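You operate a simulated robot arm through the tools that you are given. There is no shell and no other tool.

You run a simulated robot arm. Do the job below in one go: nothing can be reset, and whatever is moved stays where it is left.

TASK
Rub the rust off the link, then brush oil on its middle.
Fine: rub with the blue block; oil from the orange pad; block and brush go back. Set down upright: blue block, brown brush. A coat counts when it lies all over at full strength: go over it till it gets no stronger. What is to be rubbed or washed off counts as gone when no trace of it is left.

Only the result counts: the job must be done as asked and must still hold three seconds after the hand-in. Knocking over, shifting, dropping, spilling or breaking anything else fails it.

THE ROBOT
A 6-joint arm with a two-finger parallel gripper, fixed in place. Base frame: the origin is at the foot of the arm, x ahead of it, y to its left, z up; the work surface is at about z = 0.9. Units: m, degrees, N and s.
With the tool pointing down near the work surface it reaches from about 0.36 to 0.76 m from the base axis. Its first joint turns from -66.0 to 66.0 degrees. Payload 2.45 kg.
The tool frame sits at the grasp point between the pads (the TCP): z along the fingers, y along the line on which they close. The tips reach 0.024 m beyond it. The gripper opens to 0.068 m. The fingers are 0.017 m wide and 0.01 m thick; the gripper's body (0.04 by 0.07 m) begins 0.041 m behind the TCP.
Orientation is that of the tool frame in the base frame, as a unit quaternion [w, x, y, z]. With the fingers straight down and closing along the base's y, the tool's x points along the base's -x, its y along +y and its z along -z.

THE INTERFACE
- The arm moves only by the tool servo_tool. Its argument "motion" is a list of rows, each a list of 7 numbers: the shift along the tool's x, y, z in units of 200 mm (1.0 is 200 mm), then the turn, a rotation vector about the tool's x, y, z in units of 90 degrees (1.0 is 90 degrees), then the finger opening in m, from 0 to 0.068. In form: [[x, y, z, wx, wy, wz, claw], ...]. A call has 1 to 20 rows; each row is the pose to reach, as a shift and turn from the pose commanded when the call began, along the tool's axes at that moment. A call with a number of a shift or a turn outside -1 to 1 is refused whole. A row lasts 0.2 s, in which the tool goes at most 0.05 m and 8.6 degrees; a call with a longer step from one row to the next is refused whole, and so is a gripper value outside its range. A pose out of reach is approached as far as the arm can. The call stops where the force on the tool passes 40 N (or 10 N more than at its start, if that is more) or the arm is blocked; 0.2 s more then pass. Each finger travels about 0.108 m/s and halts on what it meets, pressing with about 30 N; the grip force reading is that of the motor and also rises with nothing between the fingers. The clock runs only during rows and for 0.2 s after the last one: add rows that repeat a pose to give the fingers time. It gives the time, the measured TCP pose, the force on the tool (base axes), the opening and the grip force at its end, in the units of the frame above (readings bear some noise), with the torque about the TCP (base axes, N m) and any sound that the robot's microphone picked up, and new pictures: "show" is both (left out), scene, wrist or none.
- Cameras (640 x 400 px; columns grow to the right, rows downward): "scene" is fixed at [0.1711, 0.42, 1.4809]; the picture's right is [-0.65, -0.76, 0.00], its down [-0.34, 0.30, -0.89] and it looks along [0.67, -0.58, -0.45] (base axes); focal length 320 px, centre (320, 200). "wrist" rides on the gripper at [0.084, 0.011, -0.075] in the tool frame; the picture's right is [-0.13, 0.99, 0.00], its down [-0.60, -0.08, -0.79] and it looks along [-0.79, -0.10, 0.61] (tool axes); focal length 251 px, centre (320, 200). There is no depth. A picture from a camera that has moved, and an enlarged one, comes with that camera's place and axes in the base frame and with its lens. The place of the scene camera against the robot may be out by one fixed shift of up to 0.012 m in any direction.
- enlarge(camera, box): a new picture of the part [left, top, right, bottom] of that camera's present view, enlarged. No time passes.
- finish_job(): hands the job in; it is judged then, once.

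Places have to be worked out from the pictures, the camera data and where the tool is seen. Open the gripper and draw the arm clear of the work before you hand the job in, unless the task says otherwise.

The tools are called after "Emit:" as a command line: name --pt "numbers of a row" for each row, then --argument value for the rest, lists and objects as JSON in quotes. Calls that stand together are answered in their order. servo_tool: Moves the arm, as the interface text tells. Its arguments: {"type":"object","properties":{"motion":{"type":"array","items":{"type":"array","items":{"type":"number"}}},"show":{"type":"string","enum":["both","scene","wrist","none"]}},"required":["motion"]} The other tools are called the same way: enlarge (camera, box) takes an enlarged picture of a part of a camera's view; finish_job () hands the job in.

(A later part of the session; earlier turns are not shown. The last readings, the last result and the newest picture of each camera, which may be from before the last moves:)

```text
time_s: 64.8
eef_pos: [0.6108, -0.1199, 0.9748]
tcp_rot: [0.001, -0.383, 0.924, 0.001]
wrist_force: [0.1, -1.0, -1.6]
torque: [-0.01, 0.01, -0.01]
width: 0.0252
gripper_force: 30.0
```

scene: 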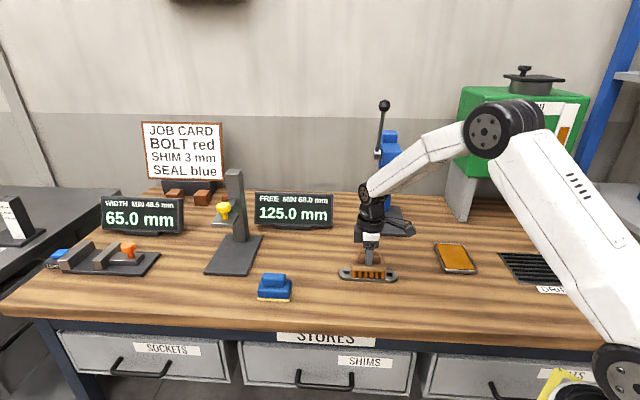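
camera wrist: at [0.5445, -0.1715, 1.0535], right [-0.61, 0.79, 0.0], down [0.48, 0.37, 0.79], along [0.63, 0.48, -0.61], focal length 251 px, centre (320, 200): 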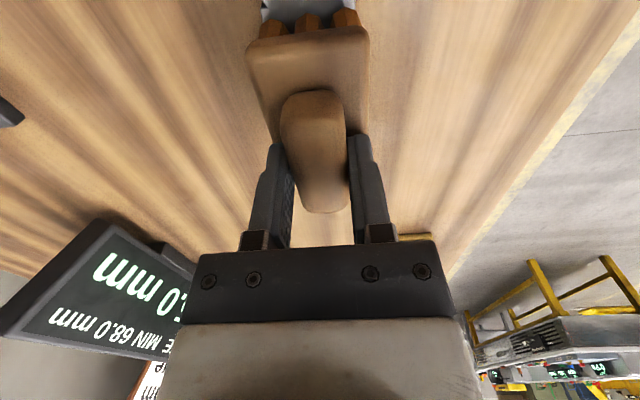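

Emit:
servo_tool --pt "0 0 0.003 0 0 0 0.0" --pt "0 0 0.006 0 0 0 0.0" --pt "0 0 0.006 0 0 0 0.0" --show "none"

```text
time_s: 65.6
eef_pos: [0.6111, -0.1194, 0.9737]
tcp_rot: [0.0, -0.383, 0.924, 0.0]
wrist_force: [-0.2, -0.1, -1.8]
torque: [0.01, -0.03, -0.03]
width: 0.0255
gripper_force: 30.3
```

Emit:
servo_tool --pt "0 0 0.002 0 0 0 0.0" --pt "0 0 0.004 0 0 0 0.0" --pt "0 0 0.004 0 0 0 0.0" --show "scene"

Emit:
enlarge --camera "scene" --box '[320, 220, 420, 300]'

```text
time_s: 66.4
eef_pos: [0.6104, -0.1206, 0.9735]
tcp_rot: [0.0, -0.383, 0.924, 0.0]
wrist_force: [-0.7, 0.3, 1.3]
torque: [0.09, -0.01, 0.06]
width: 0.0255
gripper_force: 29.7
```

scene: 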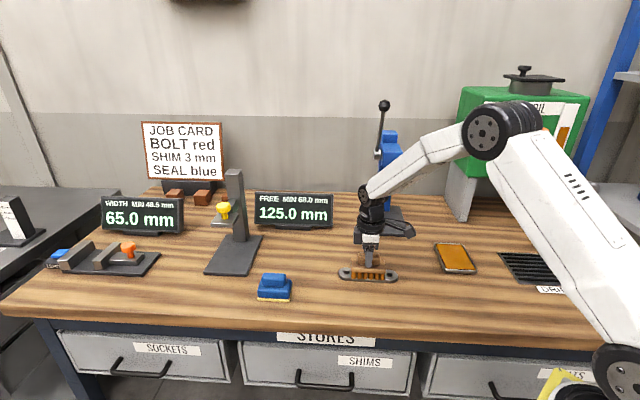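

```text
5.00 times, centred on (370, 260) of scene
camera zoom: at [0.171, 0.4201, 1.4809], right [-0.65, -0.76, 0.0], down [-0.34, 0.3, -0.89], along [0.68, -0.58, -0.45], focal length 1600 px, centre (70, -100)
```

zoom: 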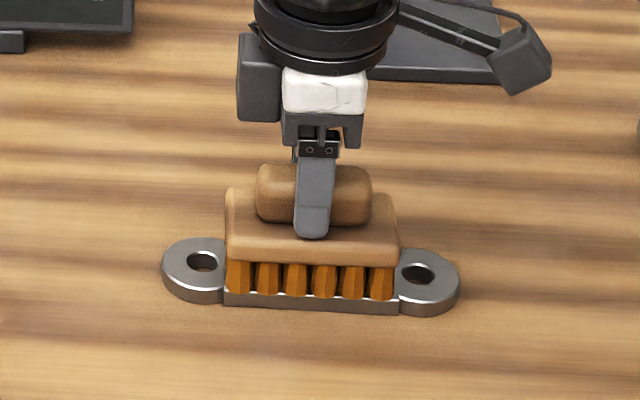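

Contact is light, about 3 N. I'll press 0.3 mm more and make short, gentle strokes along the link.

Emit:
servo_tool --pt "0 0 0.0015 0 0 0 0.0" --pt "0.03 0.01 0.0015 0 0 0 0.0" --pt "0.06 0.01 0.0015 0 0 0 0.0" --pt "0.03 0.0 0.0015 0 0 0 0.0" --pt "0.0 -0.01 0.0015 0 0 0 0.0" --pt "-0.03 -0.01 0.0015 0 0 0 0.0" --pt "-0.06 0 0.0015 0 0 0 0.0" --pt "-0.03 0.01 0.0015 0 0 0 0.0" --pt "0 0 0.0015 0 0 0 0.0"

Emit:
enlarge --camera "scene" --box '[320, 220, 420, 300]'

```text
time_s: 68.4
eef_pos: [0.6106, -0.1194, 0.9727]
tcp_rot: [0.001, -0.382, 0.924, 0.001]
wrist_force: [1.1, 2.6, 5.8]
torque: [0.25, -0.12, -0.01]
width: 0.0256
gripper_force: 30.1
camera wrist: at [0.5447, -0.1711, 1.0484], right [-0.61, 0.79, 0.0], down [0.48, 0.37, 0.79], along [0.63, 0.48, -0.61], focal length 251 px, centre (320, 200)
```

scene: 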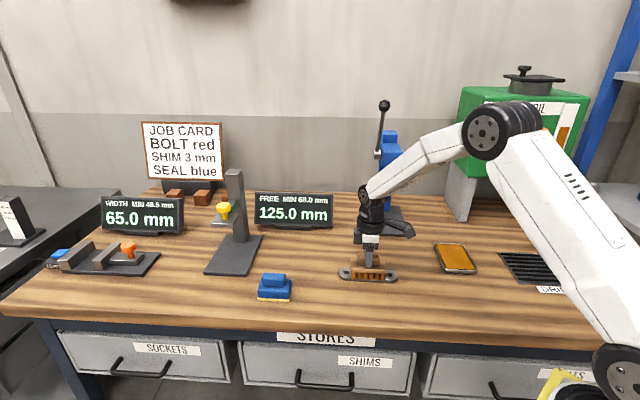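
wrist: 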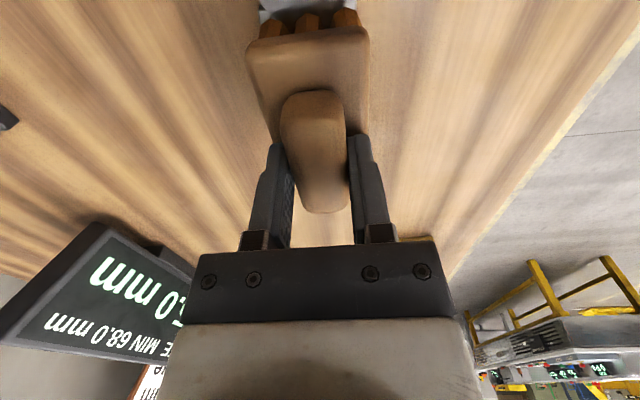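

```text
5.00 times, centred on (370, 260) of scene
camera zoom: at [0.171, 0.4202, 1.4809], right [-0.65, -0.76, 0.0], down [-0.34, 0.3, -0.89], along [0.68, -0.58, -0.45], focal length 1600 px, centre (70, -100)
```

zoom: 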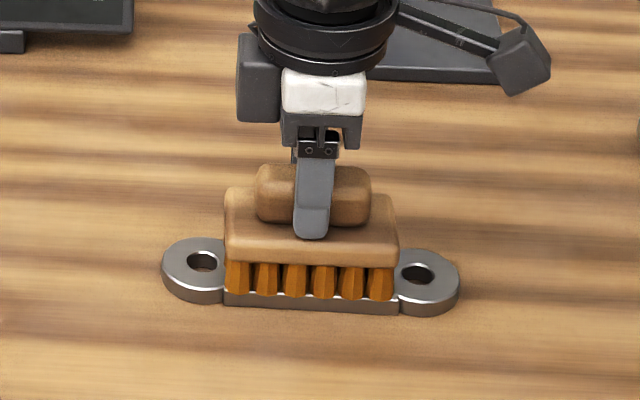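

The link stays put at about 7 N. I'll make more of the same strokes, then lift to look.

Emit:
servo_tool --pt "0.03 0.01 0 0 0 0 0.0" --pt "0.06 0.01 0 0 0 0 0.0" --pt "0.03 0.0 0 0 0 0 0.0" --pt "0.0 -0.01 0 0 0 0 0.0" --pt "-0.03 -0.01 0 0 0 0 0.0" --pt "-0.06 0 0 0 0 0 0.0" --pt "-0.03 0.01 0 0 0 0 0.0" --pt "0 0 0 0 0 0 0.0" --pt "0.03 0.01 0 0 0 0 0.0" --pt "0.06 0.01 0 0 0 0 0.0" --pt "0.03 0.0 0 0 0 0 0.0" --pt "0.0 0 0 0 0 0 0.0" --pt "0 0 -0.05 0 0 0 0.0" --pt "0 0 -0.15 0 0 0 0.0" --pt "0 0 -0.3 0 0 0 0.0" --pt "0 0 -0.35 0 0 0 0.0" --pt "0 0 -0.35 0 0 0 0.0"

Emit:
enlarge --camera "scene" --box '[320, 220, 420, 300]'

```text
time_s: 72.0
eef_pos: [0.6121, -0.1208, 1.0434]
tcp_rot: [0.0, -0.382, 0.924, 0.001]
wrist_force: [0.4, 0.1, -1.4]
torque: [0.01, -0.05, 0.08]
width: 0.0256
gripper_force: 30.1
camera wrist: at [0.5448, -0.172, 1.1194], right [-0.61, 0.79, 0.0], down [0.48, 0.37, 0.79], along [0.63, 0.48, -0.61], focal length 251 px, centre (320, 200)
```

scene: 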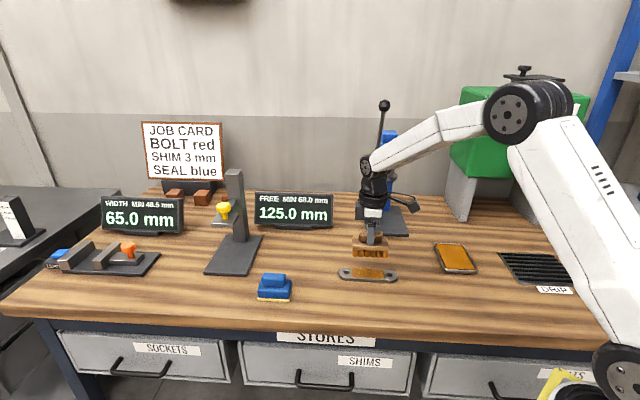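
wrist: 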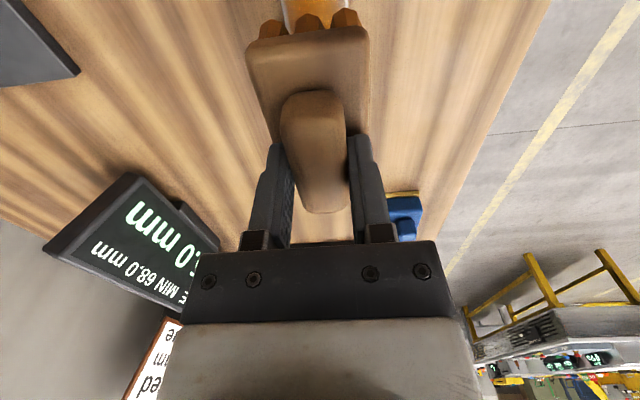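

```text
5.00 times, centred on (370, 260) of scene
camera zoom: at [0.1711, 0.42, 1.4809], right [-0.65, -0.76, 0.0], down [-0.34, 0.3, -0.89], along [0.67, -0.58, -0.45], focal length 1600 px, centre (70, -100)
```

zoom: 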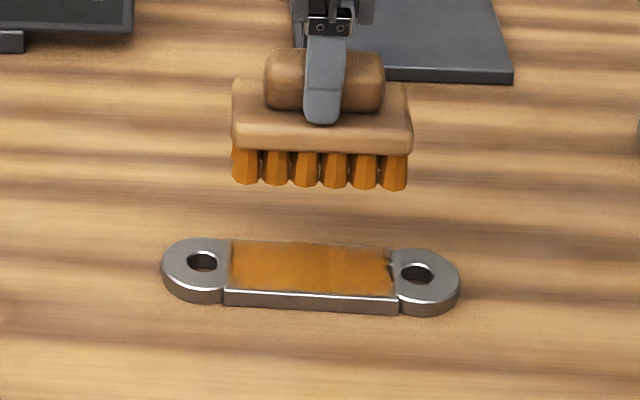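

Emit:
enlarge --camera "scene" --box '[335, 257, 405, 292]'

```text
9.14 times, centred on (370, 274) of scene
camera zoom: at [0.1711, 0.42, 1.4809], right [-0.65, -0.76, 0.0], down [-0.34, 0.3, -0.89], along [0.67, -0.58, -0.45], focal length 2925 px, centre (-137, -481)
```

zoom: 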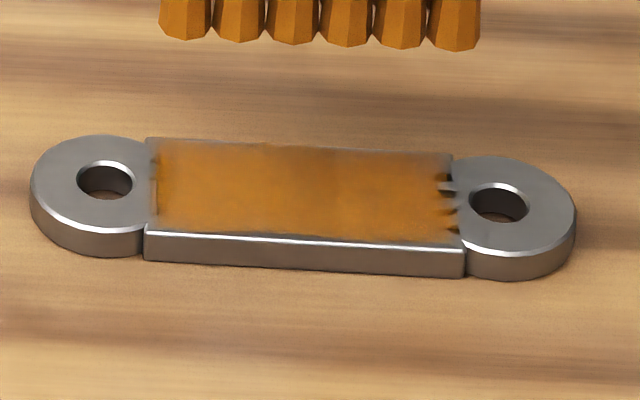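

The coat is building over the bar, but its edges and centre are not yet even. I'll go back down and make wider passes, offset to both sides and lengthwise.

Emit:
servo_tool --pt "0 0 0.15 0 0 0 0.0" --pt "0 0 0.28 0 0 0 0.0" --pt "0 0 0.335 0 0 0 0.0" --pt "0 0 0.35 0 0 0 0.0" --pt "0.03 0.02 0.35 0 0 0 0.0" --pt "0.07 0.03 0.35 0 0 0 0.0" --pt "0.035 0.03 0.35 0 0 0 0.0" --pt "0.0 0.03 0.35 0 0 0 0.0" --pt "-0.035 0.03 0.35 0 0 0 0.0" --pt "-0.07 0.03 0.35 0 0 0 0.0" --pt "-0.07 0 0.35 0 0 0 0.0" --pt "-0.07 -0.03 0.35 0 0 0 0.0" --pt "-0.035 -0.03 0.35 0 0 0 0.0" --pt "0 -0.03 0.35 0 0 0 0.0" --pt "0.035 -0.03 0.35 0 0 0 0.0" --pt "0.07 -0.03 0.35 0 0 0 0.0" --pt "0.07 0 0.35 0 0 0 0.0" --pt "0.035 0 0.35 0 0 0 0.0" --pt "0 0 0.35 0 0 0 0.0"

Emit:
enlarge --camera "scene" --box '[320, 220, 420, 300]'

```text
time_s: 76.0
eef_pos: [0.6104, -0.1191, 0.9728]
tcp_rot: [0.0, -0.383, 0.924, 0.001]
wrist_force: [-2.7, -3.2, 7.0]
torque: [0.04, -0.06, -0.02]
width: 0.0256
gripper_force: 30.0
camera wrist: at [0.5442, -0.1721, 1.0484], right [-0.61, 0.79, 0.0], down [0.48, 0.37, 0.79], along [0.63, 0.48, -0.61], focal length 251 px, centre (320, 200)
```

scene: 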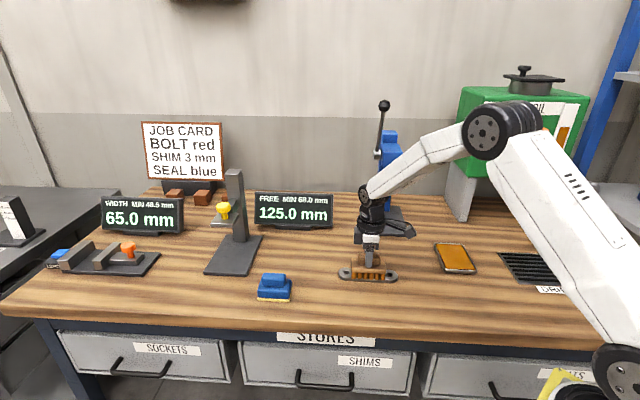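
wrist: 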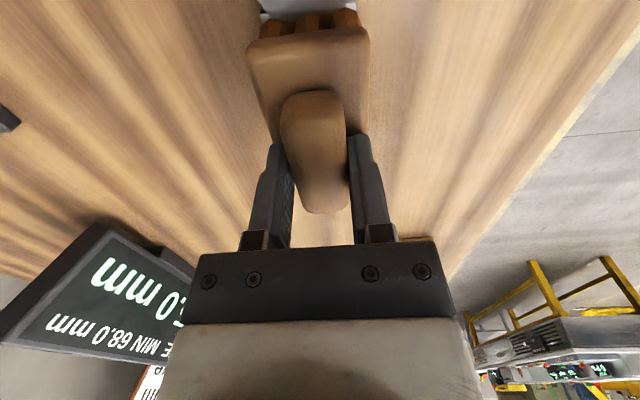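

```text
5.00 times, centred on (370, 260) of scene
camera zoom: at [0.1709, 0.42, 1.481], right [-0.65, -0.76, 0.0], down [-0.34, 0.3, -0.89], along [0.68, -0.58, -0.45], focal length 1600 px, centre (70, -100)
```

zoom: 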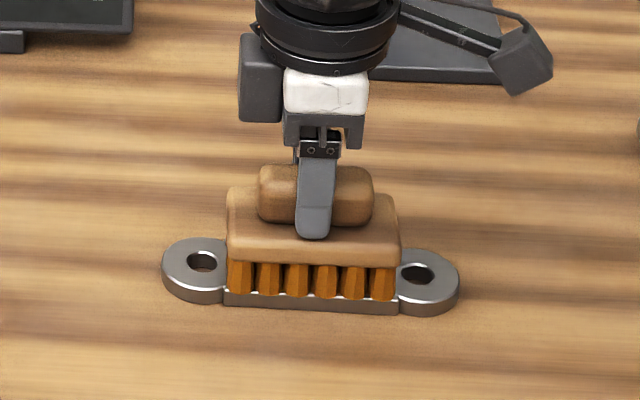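

The link still hasn't moved. I'll do another round and lift to inspect.

Emit:
servo_tool --pt "0.035 0.03 0 0 0 0 0.0" --pt "0.07 0.03 0 0 0 0 0.0" --pt "0.035 0.03 0 0 0 0 0.0" --pt "0.0 0.03 0 0 0 0 0.0" --pt "-0.035 0.03 0 0 0 0 0.0" --pt "-0.07 0.03 0 0 0 0 0.0" --pt "-0.07 0 0 0 0 0 0.0" --pt "-0.07 -0.03 0 0 0 0 0.0" --pt "-0.035 -0.03 0 0 0 0 0.0" --pt "0 -0.03 0 0 0 0 0.0" --pt "0.035 -0.03 0 0 0 0 0.0" --pt "0.07 -0.03 0 0 0 0 0.0" --pt "0.07 0 0 0 0 0 0.0" --pt "0.035 0 0 0 0 0 0.0" --pt "0 0 0 0 0 0 0.0" --pt "0 0 -0.05 0 0 0 0.0" --pt "0 0 -0.2 0 0 0 0.0" --pt "0 0 -0.35 0 0 0 0.0" --pt "0 0 -0.35 0 0 0 0.0"

Emit:
enlarge --camera "scene" --box '[335, 257, 405, 292]'

```text
time_s: 80.0
eef_pos: [0.6115, -0.1203, 1.0433]
tcp_rot: [0.0, -0.383, 0.924, -0.001]
wrist_force: [0.0, -0.6, -1.0]
torque: [-0.01, -0.01, 0.02]
width: 0.0255
gripper_force: 30.1
camera wrist: at [0.5451, -0.1712, 1.1181], right [-0.61, 0.79, 0.0], down [0.48, 0.37, 0.79], along [0.63, 0.48, -0.61], focal length 251 px, centre (320, 200)
```

scene: 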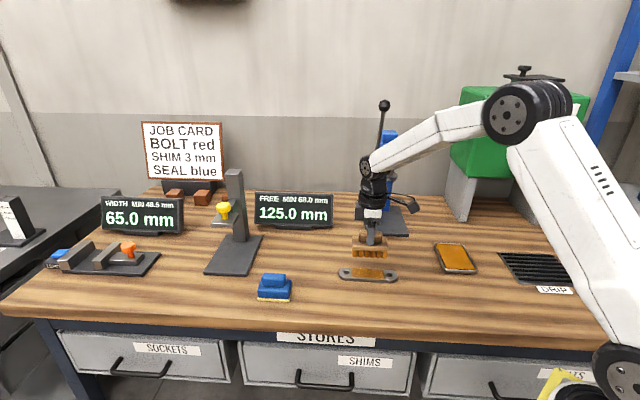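
wrist: 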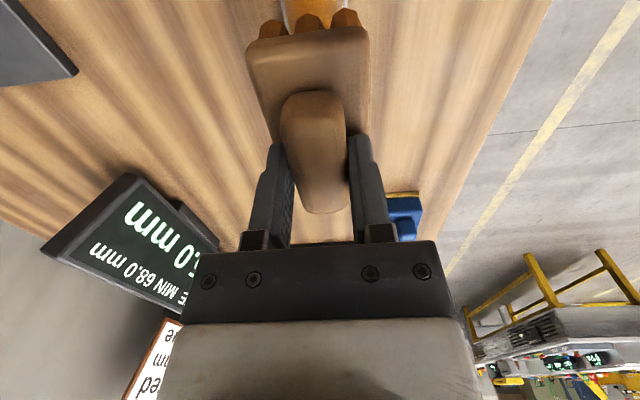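

```text
9.14 times, centred on (370, 274) of scene
camera zoom: at [0.1711, 0.42, 1.4809], right [-0.65, -0.76, 0.0], down [-0.34, 0.3, -0.89], along [0.67, -0.58, -0.45], focal length 2925 px, centre (-137, -481)
```

zoom: 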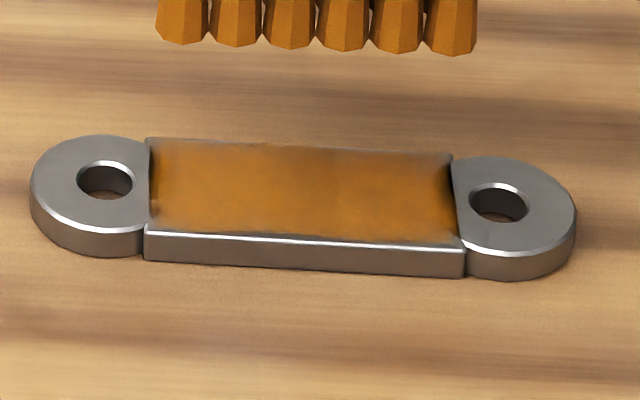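

The coat now covers the bar. I'll move aside so the wrist camera can show it from above.

Emit:
servo_tool --pt "0.1 0.15 0 0 0 0 0.0" --pt "0.2 0.3 0 0 0 0 0.0" --pt "0.3 0.45 0 0 0 0 0.0" --pt "0.3 0.45 0 0 0 0 0.0" --pt "0.3 0.45 0 0 0 0 0.0"

Emit:
enlarge --camera "wrist" --box '[140, 0, 280, 160]'

Emit:
enlarge --camera "scene" --box '[335, 257, 405, 292]'

```text
time_s: 81.2
eef_pos: [0.5046, -0.0982, 1.0426]
tcp_rot: [0.0, -0.382, 0.924, 0.0]
wrist_force: [-0.2, -0.3, -2.0]
torque: [0.04, 0.01, -0.01]
width: 0.0256
gripper_force: 29.6
camera wrist: at [0.4378, -0.1505, 1.1184], right [-0.61, 0.79, 0.0], down [0.48, 0.37, 0.79], along [0.63, 0.48, -0.61], focal length 251 px, centre (320, 200)
```

scene: 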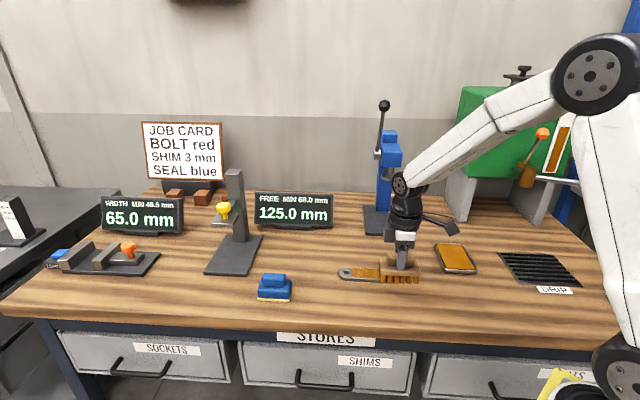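
wrist: 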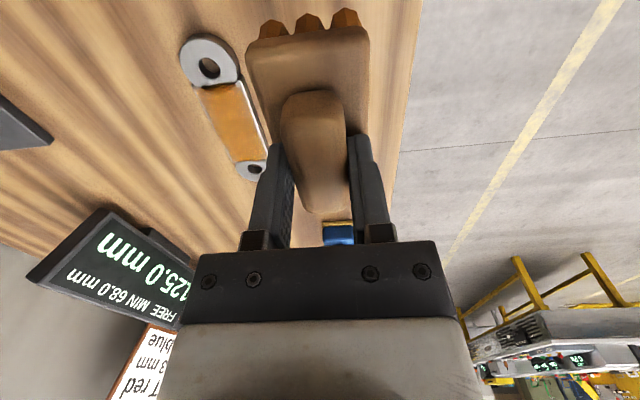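

```text
2.50 times, centred on (210, 80) of wrist
camera zoom: at [0.4378, -0.1505, 1.1184], right [-0.61, 0.79, 0.0], down [0.48, 0.37, 0.79], along [0.63, 0.48, -0.61], focal length 629 px, centre (595, 500)
```

zoom: 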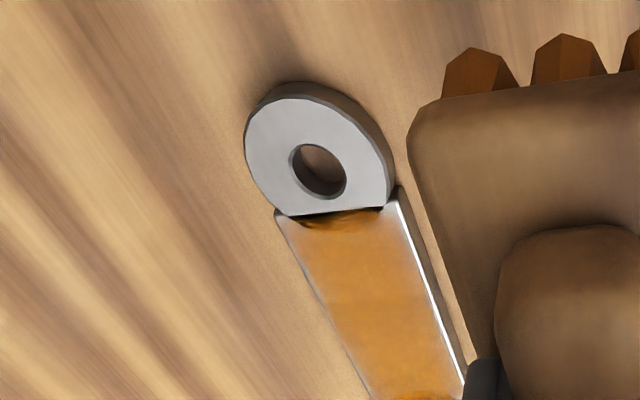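

```text
9.14 times, centred on (370, 274) of scene
camera zoom: at [0.1711, 0.42, 1.4809], right [-0.65, -0.76, 0.0], down [-0.34, 0.3, -0.89], along [0.67, -0.58, -0.45], focal length 2925 px, centre (-137, -481)
```

zoom: 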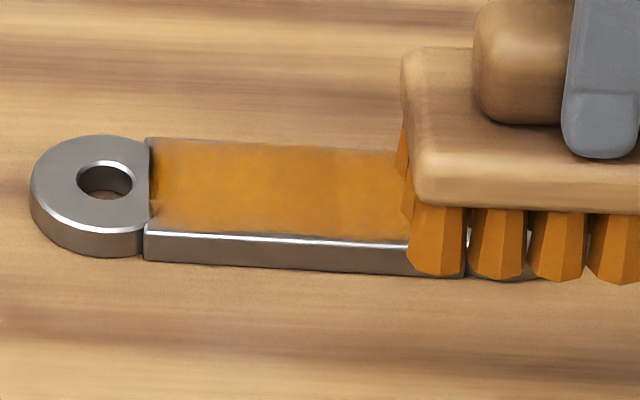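

The coat looks even; the darker centre band was the brush's shadow. To confirm it is at full strength I'll make one more wide round and compare from this same viewpoint.

Emit:
servo_tool --pt "-0.1 -0.15 0 0 0 0 0.0" --pt "-0.2 -0.3 0 0 0 0 0.0" --pt "-0.3 -0.45 0 0 0 0 0.0" --pt "-0.3 -0.45 0.15 0 0 0 0.0" --pt "-0.3 -0.45 0.28 0 0 0 0.0" --pt "-0.3 -0.45 0.335 0 0 0 0.0" --pt "-0.3 -0.45 0.351 0 0 0 0.0" --pt "-0.26 -0.43 0.351 0 0 0 0.0" --pt "-0.21 -0.41 0.351 0 0 0 0.0" --pt "-0.26 -0.41 0.351 0 0 0 0.0" --pt "-0.31 -0.41 0.351 0 0 0 0.0" --pt "-0.36 -0.41 0.351 0 0 0 0.0" --pt "-0.39 -0.42 0.351 0 0 0 0.0" --pt "-0.39 -0.45 0.351 0 0 0 0.0" --pt "-0.39 -0.49 0.351 0 0 0 0.0" --pt "-0.34 -0.49 0.351 0 0 0 0.0" --pt "-0.29 -0.49 0.351 0 0 0 0.0" --pt "-0.24 -0.49 0.351 0 0 0 0.0" --pt "-0.21 -0.47 0.351 0 0 0 0.0" --pt "-0.26 -0.45 0.351 0 0 0 0.0"

Emit:
enlarge --camera "scene" --box '[320, 220, 420, 300]'

```text
time_s: 85.4
eef_pos: [0.6055, -0.1264, 0.9731]
tcp_rot: [0.0, -0.382, 0.924, 0.0]
wrist_force: [-1.4, -3.9, 7.5]
torque: [0.05, -0.16, -0.06]
width: 0.0257
gripper_force: 29.3
camera wrist: at [0.5386, -0.178, 1.0484], right [-0.61, 0.79, 0.0], down [0.48, 0.37, 0.79], along [0.63, 0.48, -0.61], focal length 251 px, centre (320, 200)
```

scene: 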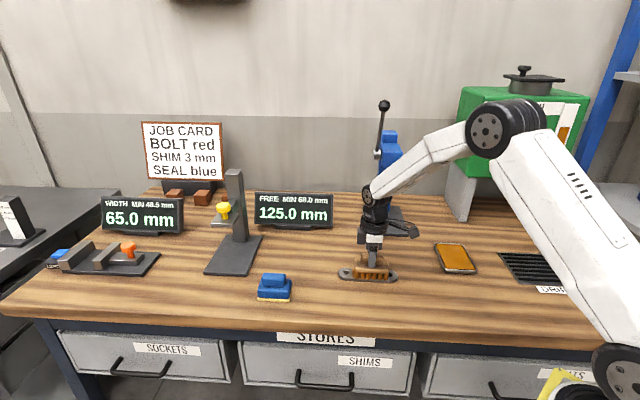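
wrist: 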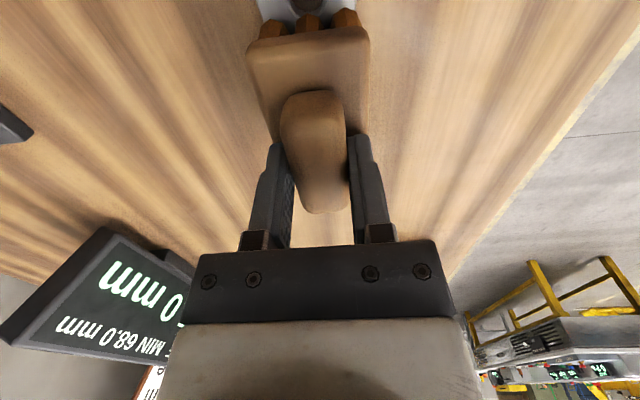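

```text
5.00 times, centred on (370, 260) of scene
camera zoom: at [0.1709, 0.42, 1.481], right [-0.65, -0.76, 0.0], down [-0.34, 0.3, -0.89], along [0.68, -0.58, -0.45], focal length 1600 px, centre (70, -100)
```

zoom: 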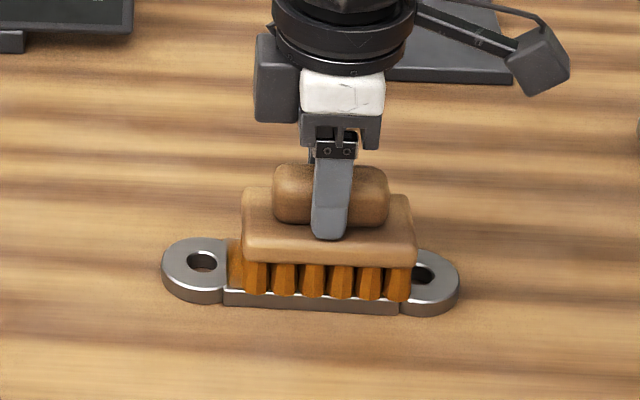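

The link is still in place. I'll finish this pass, lift, and swing towards the pad so the scene camera sees the link unobstructed.

Emit:
servo_tool --pt "-0.04 0.0 0 0 0 0 0.0" --pt "-0.09 0.0 0 0 0 0 0.0" --pt "-0.13 0.0 0 0 0 0 0.0" --pt "-0.09 0.0 0 0 0 0 0.0" --pt "-0.04 0.0 0 0 0 0 0.0" --pt "-0.04 0 -0.05 0 0 0 0.0" --pt "-0.04 0 -0.2 0 0 0 0.0" --pt "-0.04 0 -0.35 0 0 0 0.0" --pt "0.04 -0.03 -0.35 0 0 0.0625 0.0" --pt "0.12 -0.06 -0.35 0 0 0.125 0.0" --pt "0.2 -0.09 -0.35 0 0 0.1875 0.0" --pt "0.28 -0.12 -0.35 0 0 0.25 0.0" --pt "0.36 -0.15 -0.35 0 0 0.3125 0.0" --pt "0.44 -0.18 -0.35 0 0 0.375 0.0" --pt "0.52 -0.21 -0.35 0 0 0.4375 0.0" --pt "0.594 -0.229 -0.35 0 0 0.5 0.0" --pt "0.594 -0.229 -0.35 0 0 0.5 0.0"

Emit:
enlarge --camera "scene" --box '[335, 257, 405, 292]'

Emit:
enlarge --camera "wrist" --box '[350, 0, 550, 160]'

```text
time_s: 89.0
eef_pos: [0.5535, -0.2418, 1.0433]
tcp_rot: [-0.001, 0.001, 1.0, -0.001]
wrist_force: [-0.6, -0.3, -0.5]
torque: [0.01, 0.02, -0.03]
width: 0.0258
gripper_force: 29.8
camera wrist: at [0.471, -0.2311, 1.1181], right [0.13, 0.99, 0.0], down [0.6, -0.08, 0.79], along [0.79, -0.1, -0.61], focal length 251 px, centre (320, 200)
```

scene: 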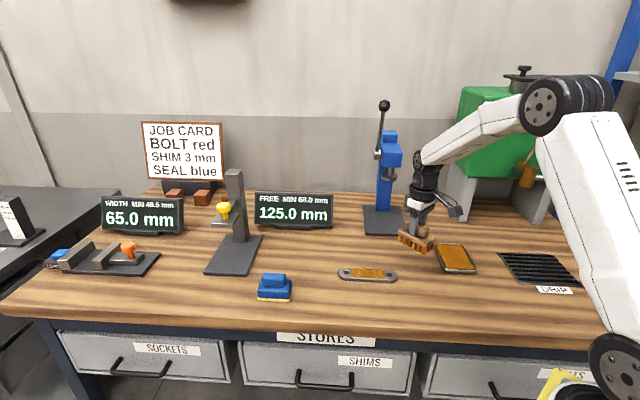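
wrist: 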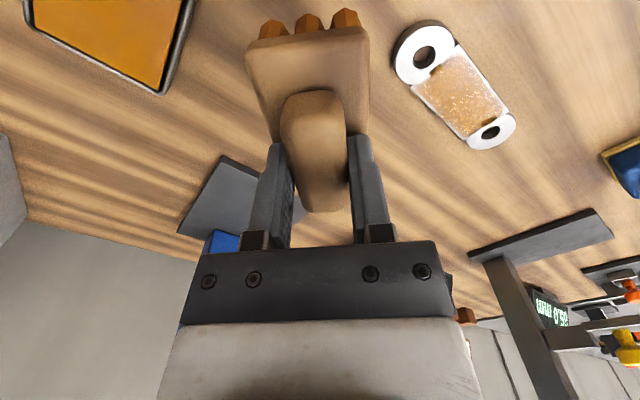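

```text
9.14 times, centred on (370, 274) of scene
camera zoom: at [0.1711, 0.42, 1.4809], right [-0.65, -0.76, 0.0], down [-0.34, 0.3, -0.89], along [0.67, -0.58, -0.45], focal length 2925 px, centre (-137, -481)
```

zoom: 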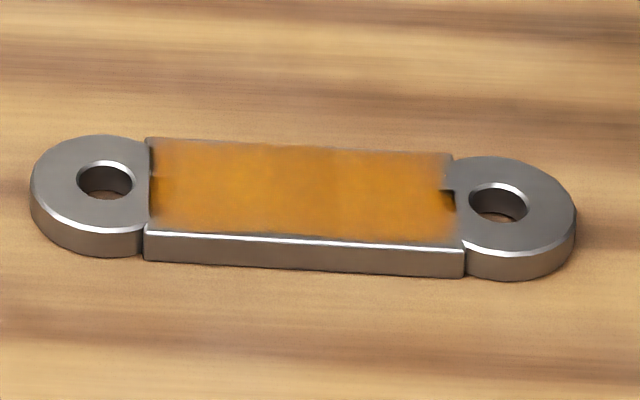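

```text
2.50 times, centred on (450, 80) of wrist
camera zoom: at [0.471, -0.2311, 1.1181], right [0.13, 0.99, 0.0], down [0.6, -0.08, 0.79], along [0.79, -0.1, -0.61], focal length 629 px, centre (-5, 500)
```

zoom: 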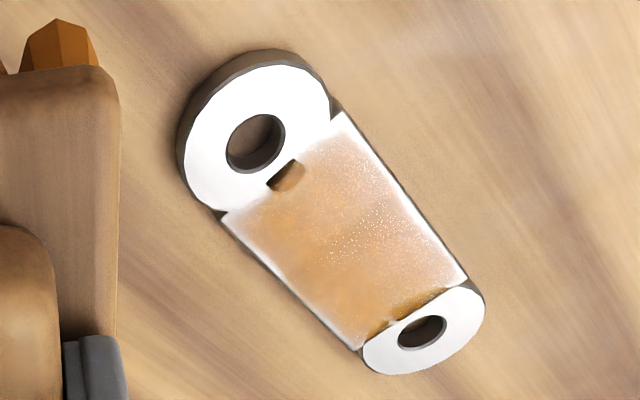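

The coat covers the bar, with slightly softer edges and corners. I'll reload the brush at the pad and go over it again with more sideways reach to be sure.

Emit:
servo_tool --pt "0.036 -0.079 0 0 0 0.0625 0.0" --pt "0.071 -0.157 0 0 0 0.125 0.0" --pt "0.107 -0.236 0 0 0 0.1875 0.0" --pt "0.143 -0.314 0 0 0 0.25 0.0" --pt "0.178 -0.393 0 0 0 0.3125 0.0" --pt "0.214 -0.471 0 0 0 0.375 0.0" --pt "0.25 -0.55 0 0 0 0.4375 0.0" --pt "0.285 -0.6285 0 0 0 0.5 0.0" --pt "0.285 -0.6285 0 0 0 0.5 0.0" --show "none"

Emit:
servo_tool --pt "0 0 0.1 0 0 0 0.0" --pt "0 0 0.2 0 0 0 0.0" --pt "0 0 0.28 0 0 0 0.0" --pt "0 0 0.3 0 0 0 0.0" --pt "0 0 0.3 0 0 0 0.0"

Emit:
enlarge --camera "scene" --box '[410, 200, 510, 290]'

```text
time_s: 91.0
eef_pos: [0.4973, -0.3668, 1.0425]
tcp_rot: [0.001, 0.383, 0.924, 0.0]
wrist_force: [-0.1, 0.9, -1.7]
torque: [0.02, 0.0, -0.01]
width: 0.0254
gripper_force: 30.2
```

```text
time_s: 92.2
eef_pos: [0.4963, -0.3681, 0.9822]
tcp_rot: [0.0, 0.382, 0.924, 0.0]
wrist_force: [0.5, 0.5, -1.5]
torque: [0.0, -0.02, 0.01]
width: 0.0255
gripper_force: 29.8
camera wrist: at [0.4457, -0.3007, 1.0581], right [0.79, 0.61, 0.0], down [0.37, -0.48, 0.79], along [0.48, -0.63, -0.61], focal length 251 px, centre (320, 200)
```

scene: 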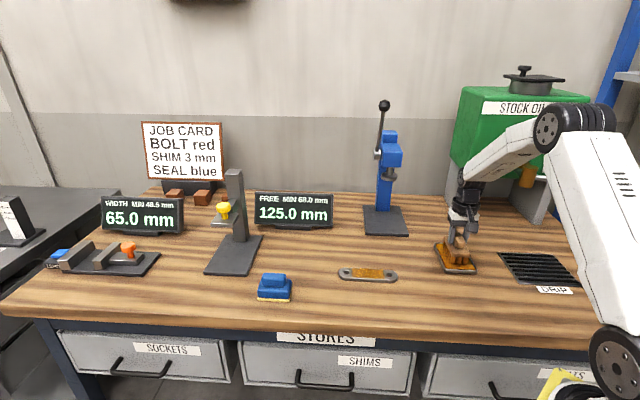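
wrist: 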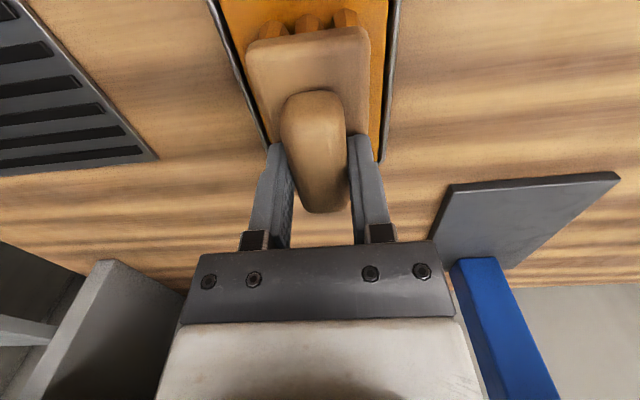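

```text
4.44 times, centred on (460, 245) of scene
camera zoom: at [0.1711, 0.42, 1.4809], right [-0.65, -0.76, 0.0], down [-0.34, 0.3, -0.89], along [0.67, -0.58, -0.45], focal length 1422 px, centre (-302, 0)
```

zoom: 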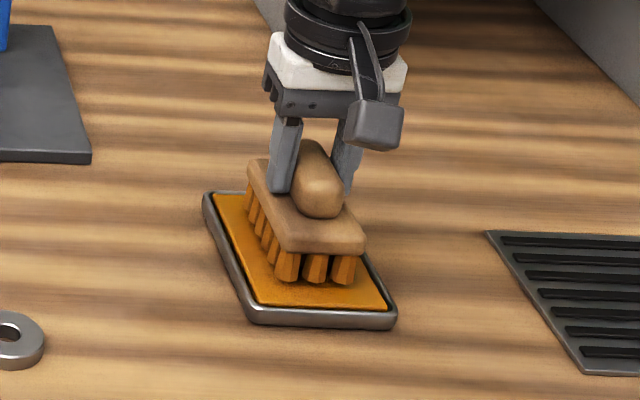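

The brush is positioned over the pad. I'll lower it gently to contact.

Emit:
servo_tool --pt "0 0 0.01 0 0 0 0.0" --pt "0 0 0.02 0 0 0 0.0" --pt "0 0 0.025 0 0 0 0.0" --pt "0 0 0.028 0 0 0 0.0" --pt "0 0 0.028 0 0 0 0.0" --pt "0 0 0.028 0 0 0 0.0" --pt "0 0 0.028 0 0 0 0.0" --show "none"

```text
time_s: 93.8
eef_pos: [0.4973, -0.3674, 0.9768]
tcp_rot: [0.0, 0.382, 0.924, 0.0]
wrist_force: [-1.8, 1.0, 4.1]
torque: [0.11, 0.15, 0.03]
width: 0.0257
gripper_force: 29.7
```

The brush is touching the oil at about 6 N. I'll dwell briefly, lift straight up, and start carrying it back to the link.

Emit:
servo_tool --pt "0 0 0.001 0 0 0 0.0" --pt "0 0 0.001 0 0 0 0.0" --pt "0 0 0.001 0 0 0 0.0" --pt "0 0 -0.03 0 0 0 0.0" --pt "0 0 -0.12 0 0 0 0.0" --pt "0 0 -0.25 0 0 0 0.0" --pt "0 0 -0.34 0 0 0 0.0" --pt "0 0 -0.34 0 0 0 0.0" --show "none"

Emit:
servo_tool --pt "0.029 0.079 0 0 0 -0.0625 0.0" --pt "0.058 0.158 0 0 0 -0.125 0.0" --pt "0.087 0.238 0 0 0 -0.1875 0.0" --pt "0.115 0.317 0 0 0 -0.25 0.0" --pt "0.144 0.397 0 0 0 -0.3125 0.0" --pt "0.172 0.476 0 0 0 -0.375 0.0" --pt "0.201 0.555 0 0 0 -0.4375 0.0" --pt "0.23 0.635 0 0 0 -0.5 0.0" --pt "0.23 0.635 0 0 0 -0.5 0.0" --show "scene"

```text
time_s: 95.6
eef_pos: [0.4977, -0.3691, 1.0462]
tcp_rot: [0.0, 0.382, 0.924, 0.0]
wrist_force: [0.4, -0.5, -0.9]
torque: [-0.01, -0.01, -0.01]
width: 0.0257
gripper_force: 30.1
```

```text
time_s: 97.6
eef_pos: [0.5539, -0.2453, 1.0439]
tcp_rot: [0.0, -0.001, 1.0, -0.001]
wrist_force: [0.4, -0.1, -1.2]
torque: [0.03, 0.03, 0.0]
width: 0.0257
gripper_force: 29.5
```

scene: 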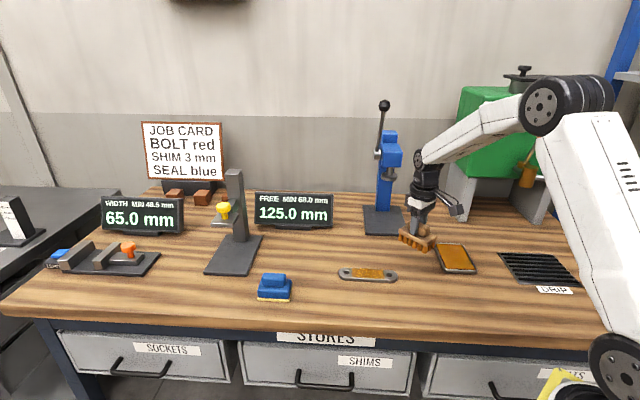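

No drips and the pad stayed put. I'll move over the link and down to just above it.

Emit:
servo_tool --pt "-0.036 0.078 0 0 0 -0.0625 0.0" --pt "-0.072 0.156 0 0 0 -0.125 0.0" --pt "-0.107 0.234 0 0 0 -0.1875 0.0" --pt "-0.143 0.312 0 0 0 -0.25 0.0" --pt "-0.179 0.39 0 0 0 -0.3125 0.0" --pt "-0.214 0.468 0 0 0 -0.375 0.0" --pt "-0.25 0.546 0 0 0 -0.4375 0.0" --pt "-0.2865 0.624 0 0 0 -0.5 0.0" --pt "-0.2865 0.624 0 0 0 -0.5 0.0" --pt "-0.2865 0.624 0.1 0 0 -0.5 0.0" --pt "-0.2865 0.624 0.2 0 0 -0.5 0.0" --pt "-0.2865 0.624 0.29 0 0 -0.5 0.0" --pt "-0.2865 0.624 0.33 0 0 -0.5 0.0" --pt "-0.2865 0.624 0.33 0 0 -0.5 0.0"

Emit:
enlarge --camera "scene" --box '[320, 220, 420, 300]'

Emit:
enlarge --camera "wrist" --box '[250, 0, 380, 80]'

```text
time_s: 100.6
eef_pos: [0.612, -0.1203, 0.9776]
tcp_rot: [-0.001, -0.382, 0.924, 0.001]
wrist_force: [-0.8, 0.0, -1.6]
torque: [0.03, -0.03, -0.01]
width: 0.0257
gripper_force: 30.5
camera wrist: at [0.545, -0.1723, 1.0542], right [-0.61, 0.79, 0.0], down [0.48, 0.37, 0.79], along [0.63, 0.48, -0.61], focal length 251 px, centre (320, 200)
```

scene: 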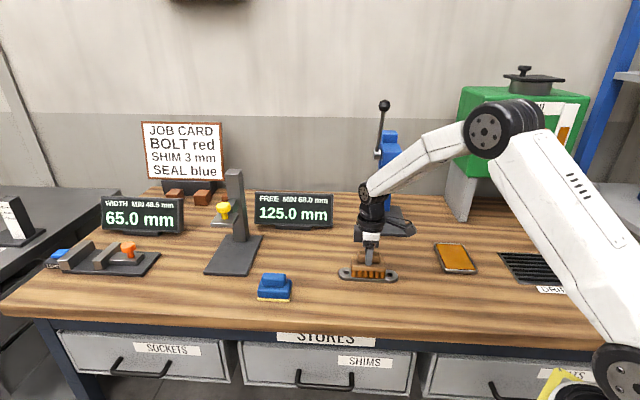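
wrist: 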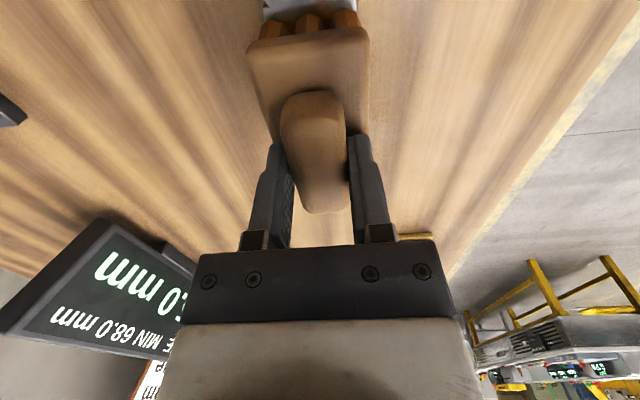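

```text
5.00 times, centred on (370, 260) of scene
camera zoom: at [0.1711, 0.42, 1.4809], right [-0.65, -0.76, 0.0], down [-0.34, 0.3, -0.89], along [0.67, -0.58, -0.45], focal length 1600 px, centre (70, -100)
```

zoom: 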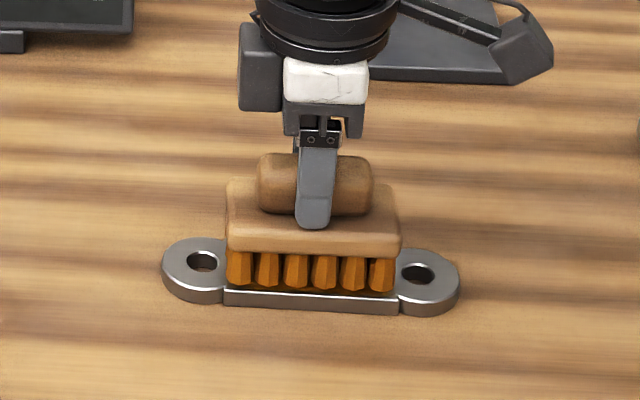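

```text
4.92 times, centred on (315, 40) of wrist
camera zoom: at [0.545, -0.1723, 1.0542], right [-0.61, 0.79, 0.0], down [0.48, 0.37, 0.79], along [0.63, 0.48, -0.61], focal length 1238 px, centre (345, 988)
```

zoom: 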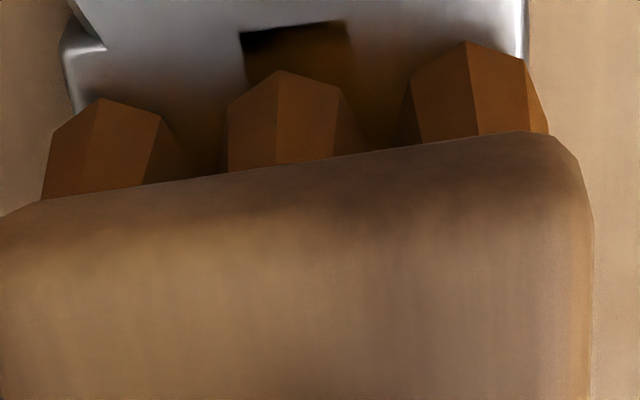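

The brush is centred across and along the bar. I'll lower to the same light contact and do a full round of overlapping strokes.

Emit:
servo_tool --pt "0 0 0.012 0 0 0 0.0" --pt "0 0 0.022 0 0 0 0.0" --pt "0 0 0.026 0 0 0 0.0" --pt "0 0 0.026 0 0 0 0.0" --show "none"

```text
time_s: 101.6
eef_pos: [0.6114, -0.1197, 0.9721]
tcp_rot: [0.0, -0.383, 0.924, 0.0]
wrist_force: [0.0, 0.0, -1.6]
torque: [0.0, 0.03, 0.01]
width: 0.0257
gripper_force: 30.0
```

Emit:
servo_tool --pt "0 0 0.003 0 0 0 0.0" --pt "0 0 0.005 0 0 0 0.0" --pt "0 0 0.005 0 0 0 0.0" --show "none"

```text
time_s: 102.4
eef_pos: [0.6118, -0.119, 0.9725]
tcp_rot: [0.0, -0.382, 0.924, 0.0]
wrist_force: [0.3, 0.3, -1.5]
torque: [0.01, -0.06, 0.01]
width: 0.0255
gripper_force: 30.3
```

Emit:
servo_tool --pt "0 0 0.002 0 0 0 0.0" --pt "0 0 0.004 0 0 0 0.0" --pt "0 0 0.004 0 0 0 0.0" --show "none"

```text
time_s: 103.2
eef_pos: [0.6119, -0.12, 0.9714]
tcp_rot: [0.001, -0.382, 0.924, -0.001]
wrist_force: [-4.3, 1.0, 12.6]
torque: [0.02, 0.3, -0.03]
width: 0.0256
gripper_force: 29.6
```

That's 14 N, so I'll back off slightly before stroking.

Emit:
servo_tool --pt "0 0 -0.0015 0 0 0 0.0" --pt "0.04 0.03 -0.0015 0 0 0 0.0" --pt "0.08 0.03 -0.0015 0 0 0 0.0" --pt "0.04 0.03 -0.0015 0 0 0 0.0" --pt "0.0 0.03 -0.0015 0 0 0 0.0" --pt "-0.04 0.03 -0.0015 0 0 0 0.0" --pt "-0.08 0.03 -0.0015 0 0 0 0.0" --pt "-0.08 0 -0.0015 0 0 0 0.0" --pt "-0.08 -0.03 -0.0015 0 0 0 0.0" --pt "-0.04 -0.03 -0.0015 0 0 0 0.0" --pt "0 -0.03 -0.0015 0 0 0 0.0" --pt "0.04 -0.03 -0.0015 0 0 0 0.0" --pt "0.08 -0.03 -0.0015 0 0 0 0.0" --pt "0.08 0 -0.0015 0 0 0 0.0" --pt "0.04 0 -0.0015 0 0 0 0.0" --pt "0 0 -0.0015 0 0 0 0.0" --pt "-0.04 0 -0.0015 0 0 0 0.0" --pt "-0.08 0 -0.0015 0 0 0 0.0" --pt "-0.04 0 -0.0015 0 0 0 0.0" --pt "0 0 -0.0015 0 0 0 0.0" --show "scene"

Emit:
enlarge --camera "scene" --box '[320, 220, 420, 300]'

```text
time_s: 107.4
eef_pos: [0.6117, -0.1191, 0.9712]
tcp_rot: [0.001, -0.383, 0.924, 0.0]
wrist_force: [4.0, 4.8, 15.9]
torque: [-0.17, 0.35, -0.08]
width: 0.0258
gripper_force: 29.7
```

scene: 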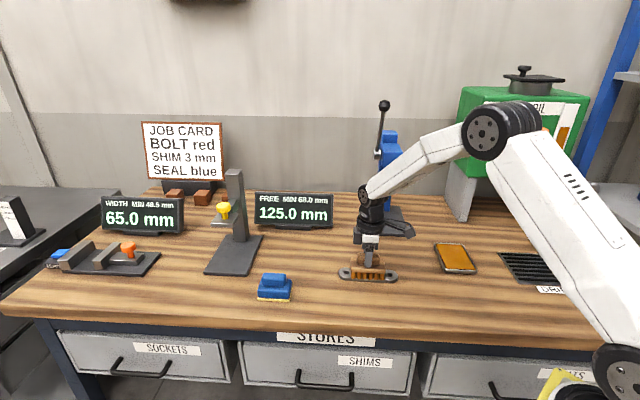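

```text
5.00 times, centred on (370, 260) of scene
camera zoom: at [0.1709, 0.4203, 1.4809], right [-0.65, -0.76, 0.0], down [-0.34, 0.29, -0.89], along [0.68, -0.58, -0.45], focal length 1600 px, centre (70, -100)
```

zoom: 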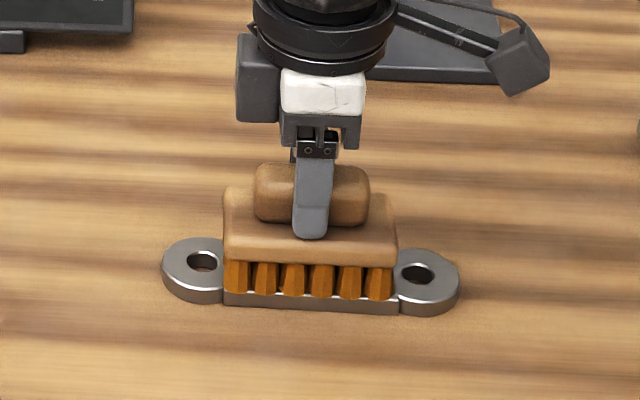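

The link hasn't moved. I'll lift, swing to the same viewing pose as before, and compare the coat.

Emit:
servo_tool --pt "0 0 -0.05 0 0 0 0.0" --pt "0 0 -0.2 0 0 0 0.0" --pt "0 0 -0.355 0 0 0 0.0" --pt "0.08 -0.03 -0.355 0 0 0.0625 0.0" --pt "0.16 -0.06 -0.355 0 0 0.125 0.0" --pt "0.24 -0.09 -0.355 0 0 0.1875 0.0" --pt "0.32 -0.12 -0.355 0 0 0.25 0.0" --pt "0.4 -0.15 -0.355 0 0 0.3125 0.0" --pt "0.48 -0.18 -0.355 0 0 0.375 0.0" --pt "0.56 -0.21 -0.355 0 0 0.4375 0.0" --pt "0.634 -0.229 -0.355 0 0 0.5 0.0" --pt "0.634 -0.229 -0.355 0 0 0.5 0.0"

Emit:
enlarge --camera "scene" --box '[335, 257, 405, 292]'

Emit:
enlarge --camera "wrist" --box '[350, 0, 550, 160]'

```text
time_s: 110.0
eef_pos: [0.5535, -0.2432, 1.0423]
tcp_rot: [0.0, 0.001, 1.0, 0.0]
wrist_force: [-0.1, -0.6, -0.9]
torque: [0.0, 0.02, 0.0]
width: 0.0256
gripper_force: 30.0
camera wrist: at [0.4707, -0.2315, 1.1185], right [0.13, 0.99, 0.0], down [0.6, -0.08, 0.79], along [0.79, -0.1, -0.61], focal length 251 px, centre (320, 200)
```

scene: 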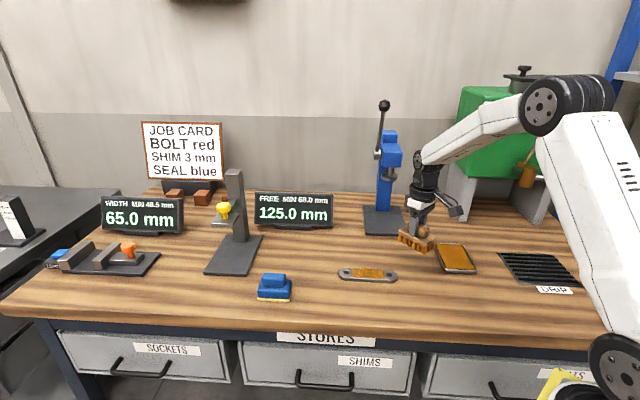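
wrist: 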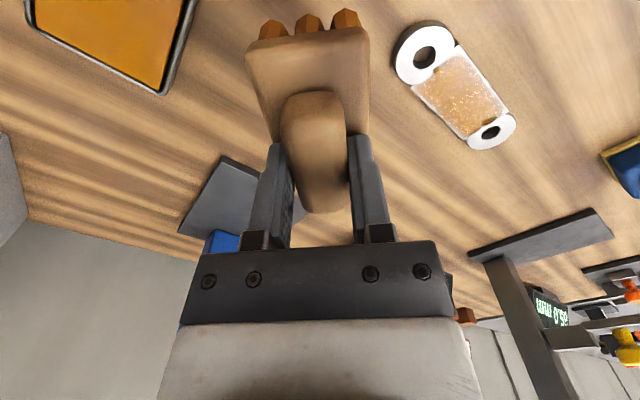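

```text
9.14 times, centred on (370, 274) of scene
camera zoom: at [0.1711, 0.42, 1.4809], right [-0.65, -0.76, 0.0], down [-0.34, 0.3, -0.89], along [0.67, -0.58, -0.45], focal length 2925 px, centre (-137, -481)
```

zoom: 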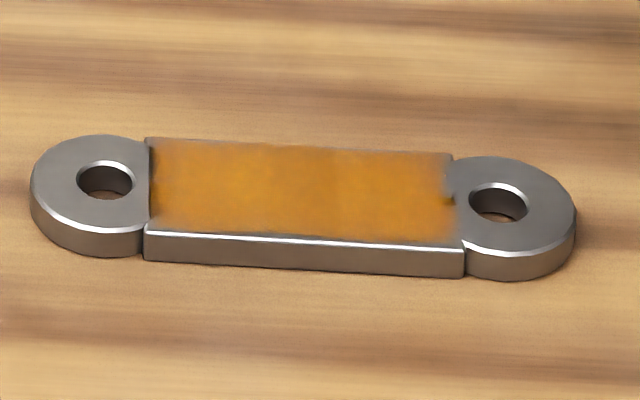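

```text
2.50 times, centred on (450, 80) of wrist
camera zoom: at [0.4707, -0.2315, 1.1185], right [0.13, 0.99, 0.0], down [0.6, -0.08, 0.79], along [0.79, -0.1, -0.61], focal length 629 px, centre (-5, 500)
```

zoom: 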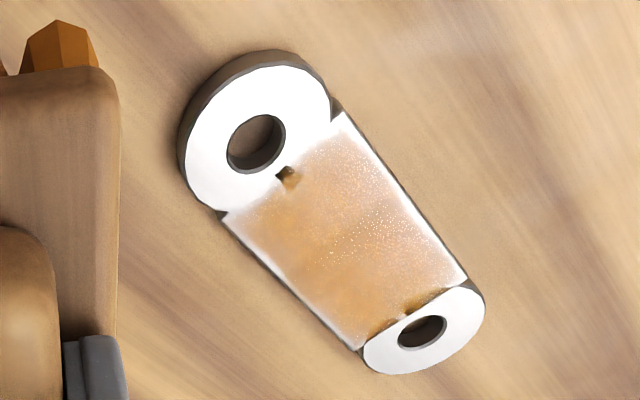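

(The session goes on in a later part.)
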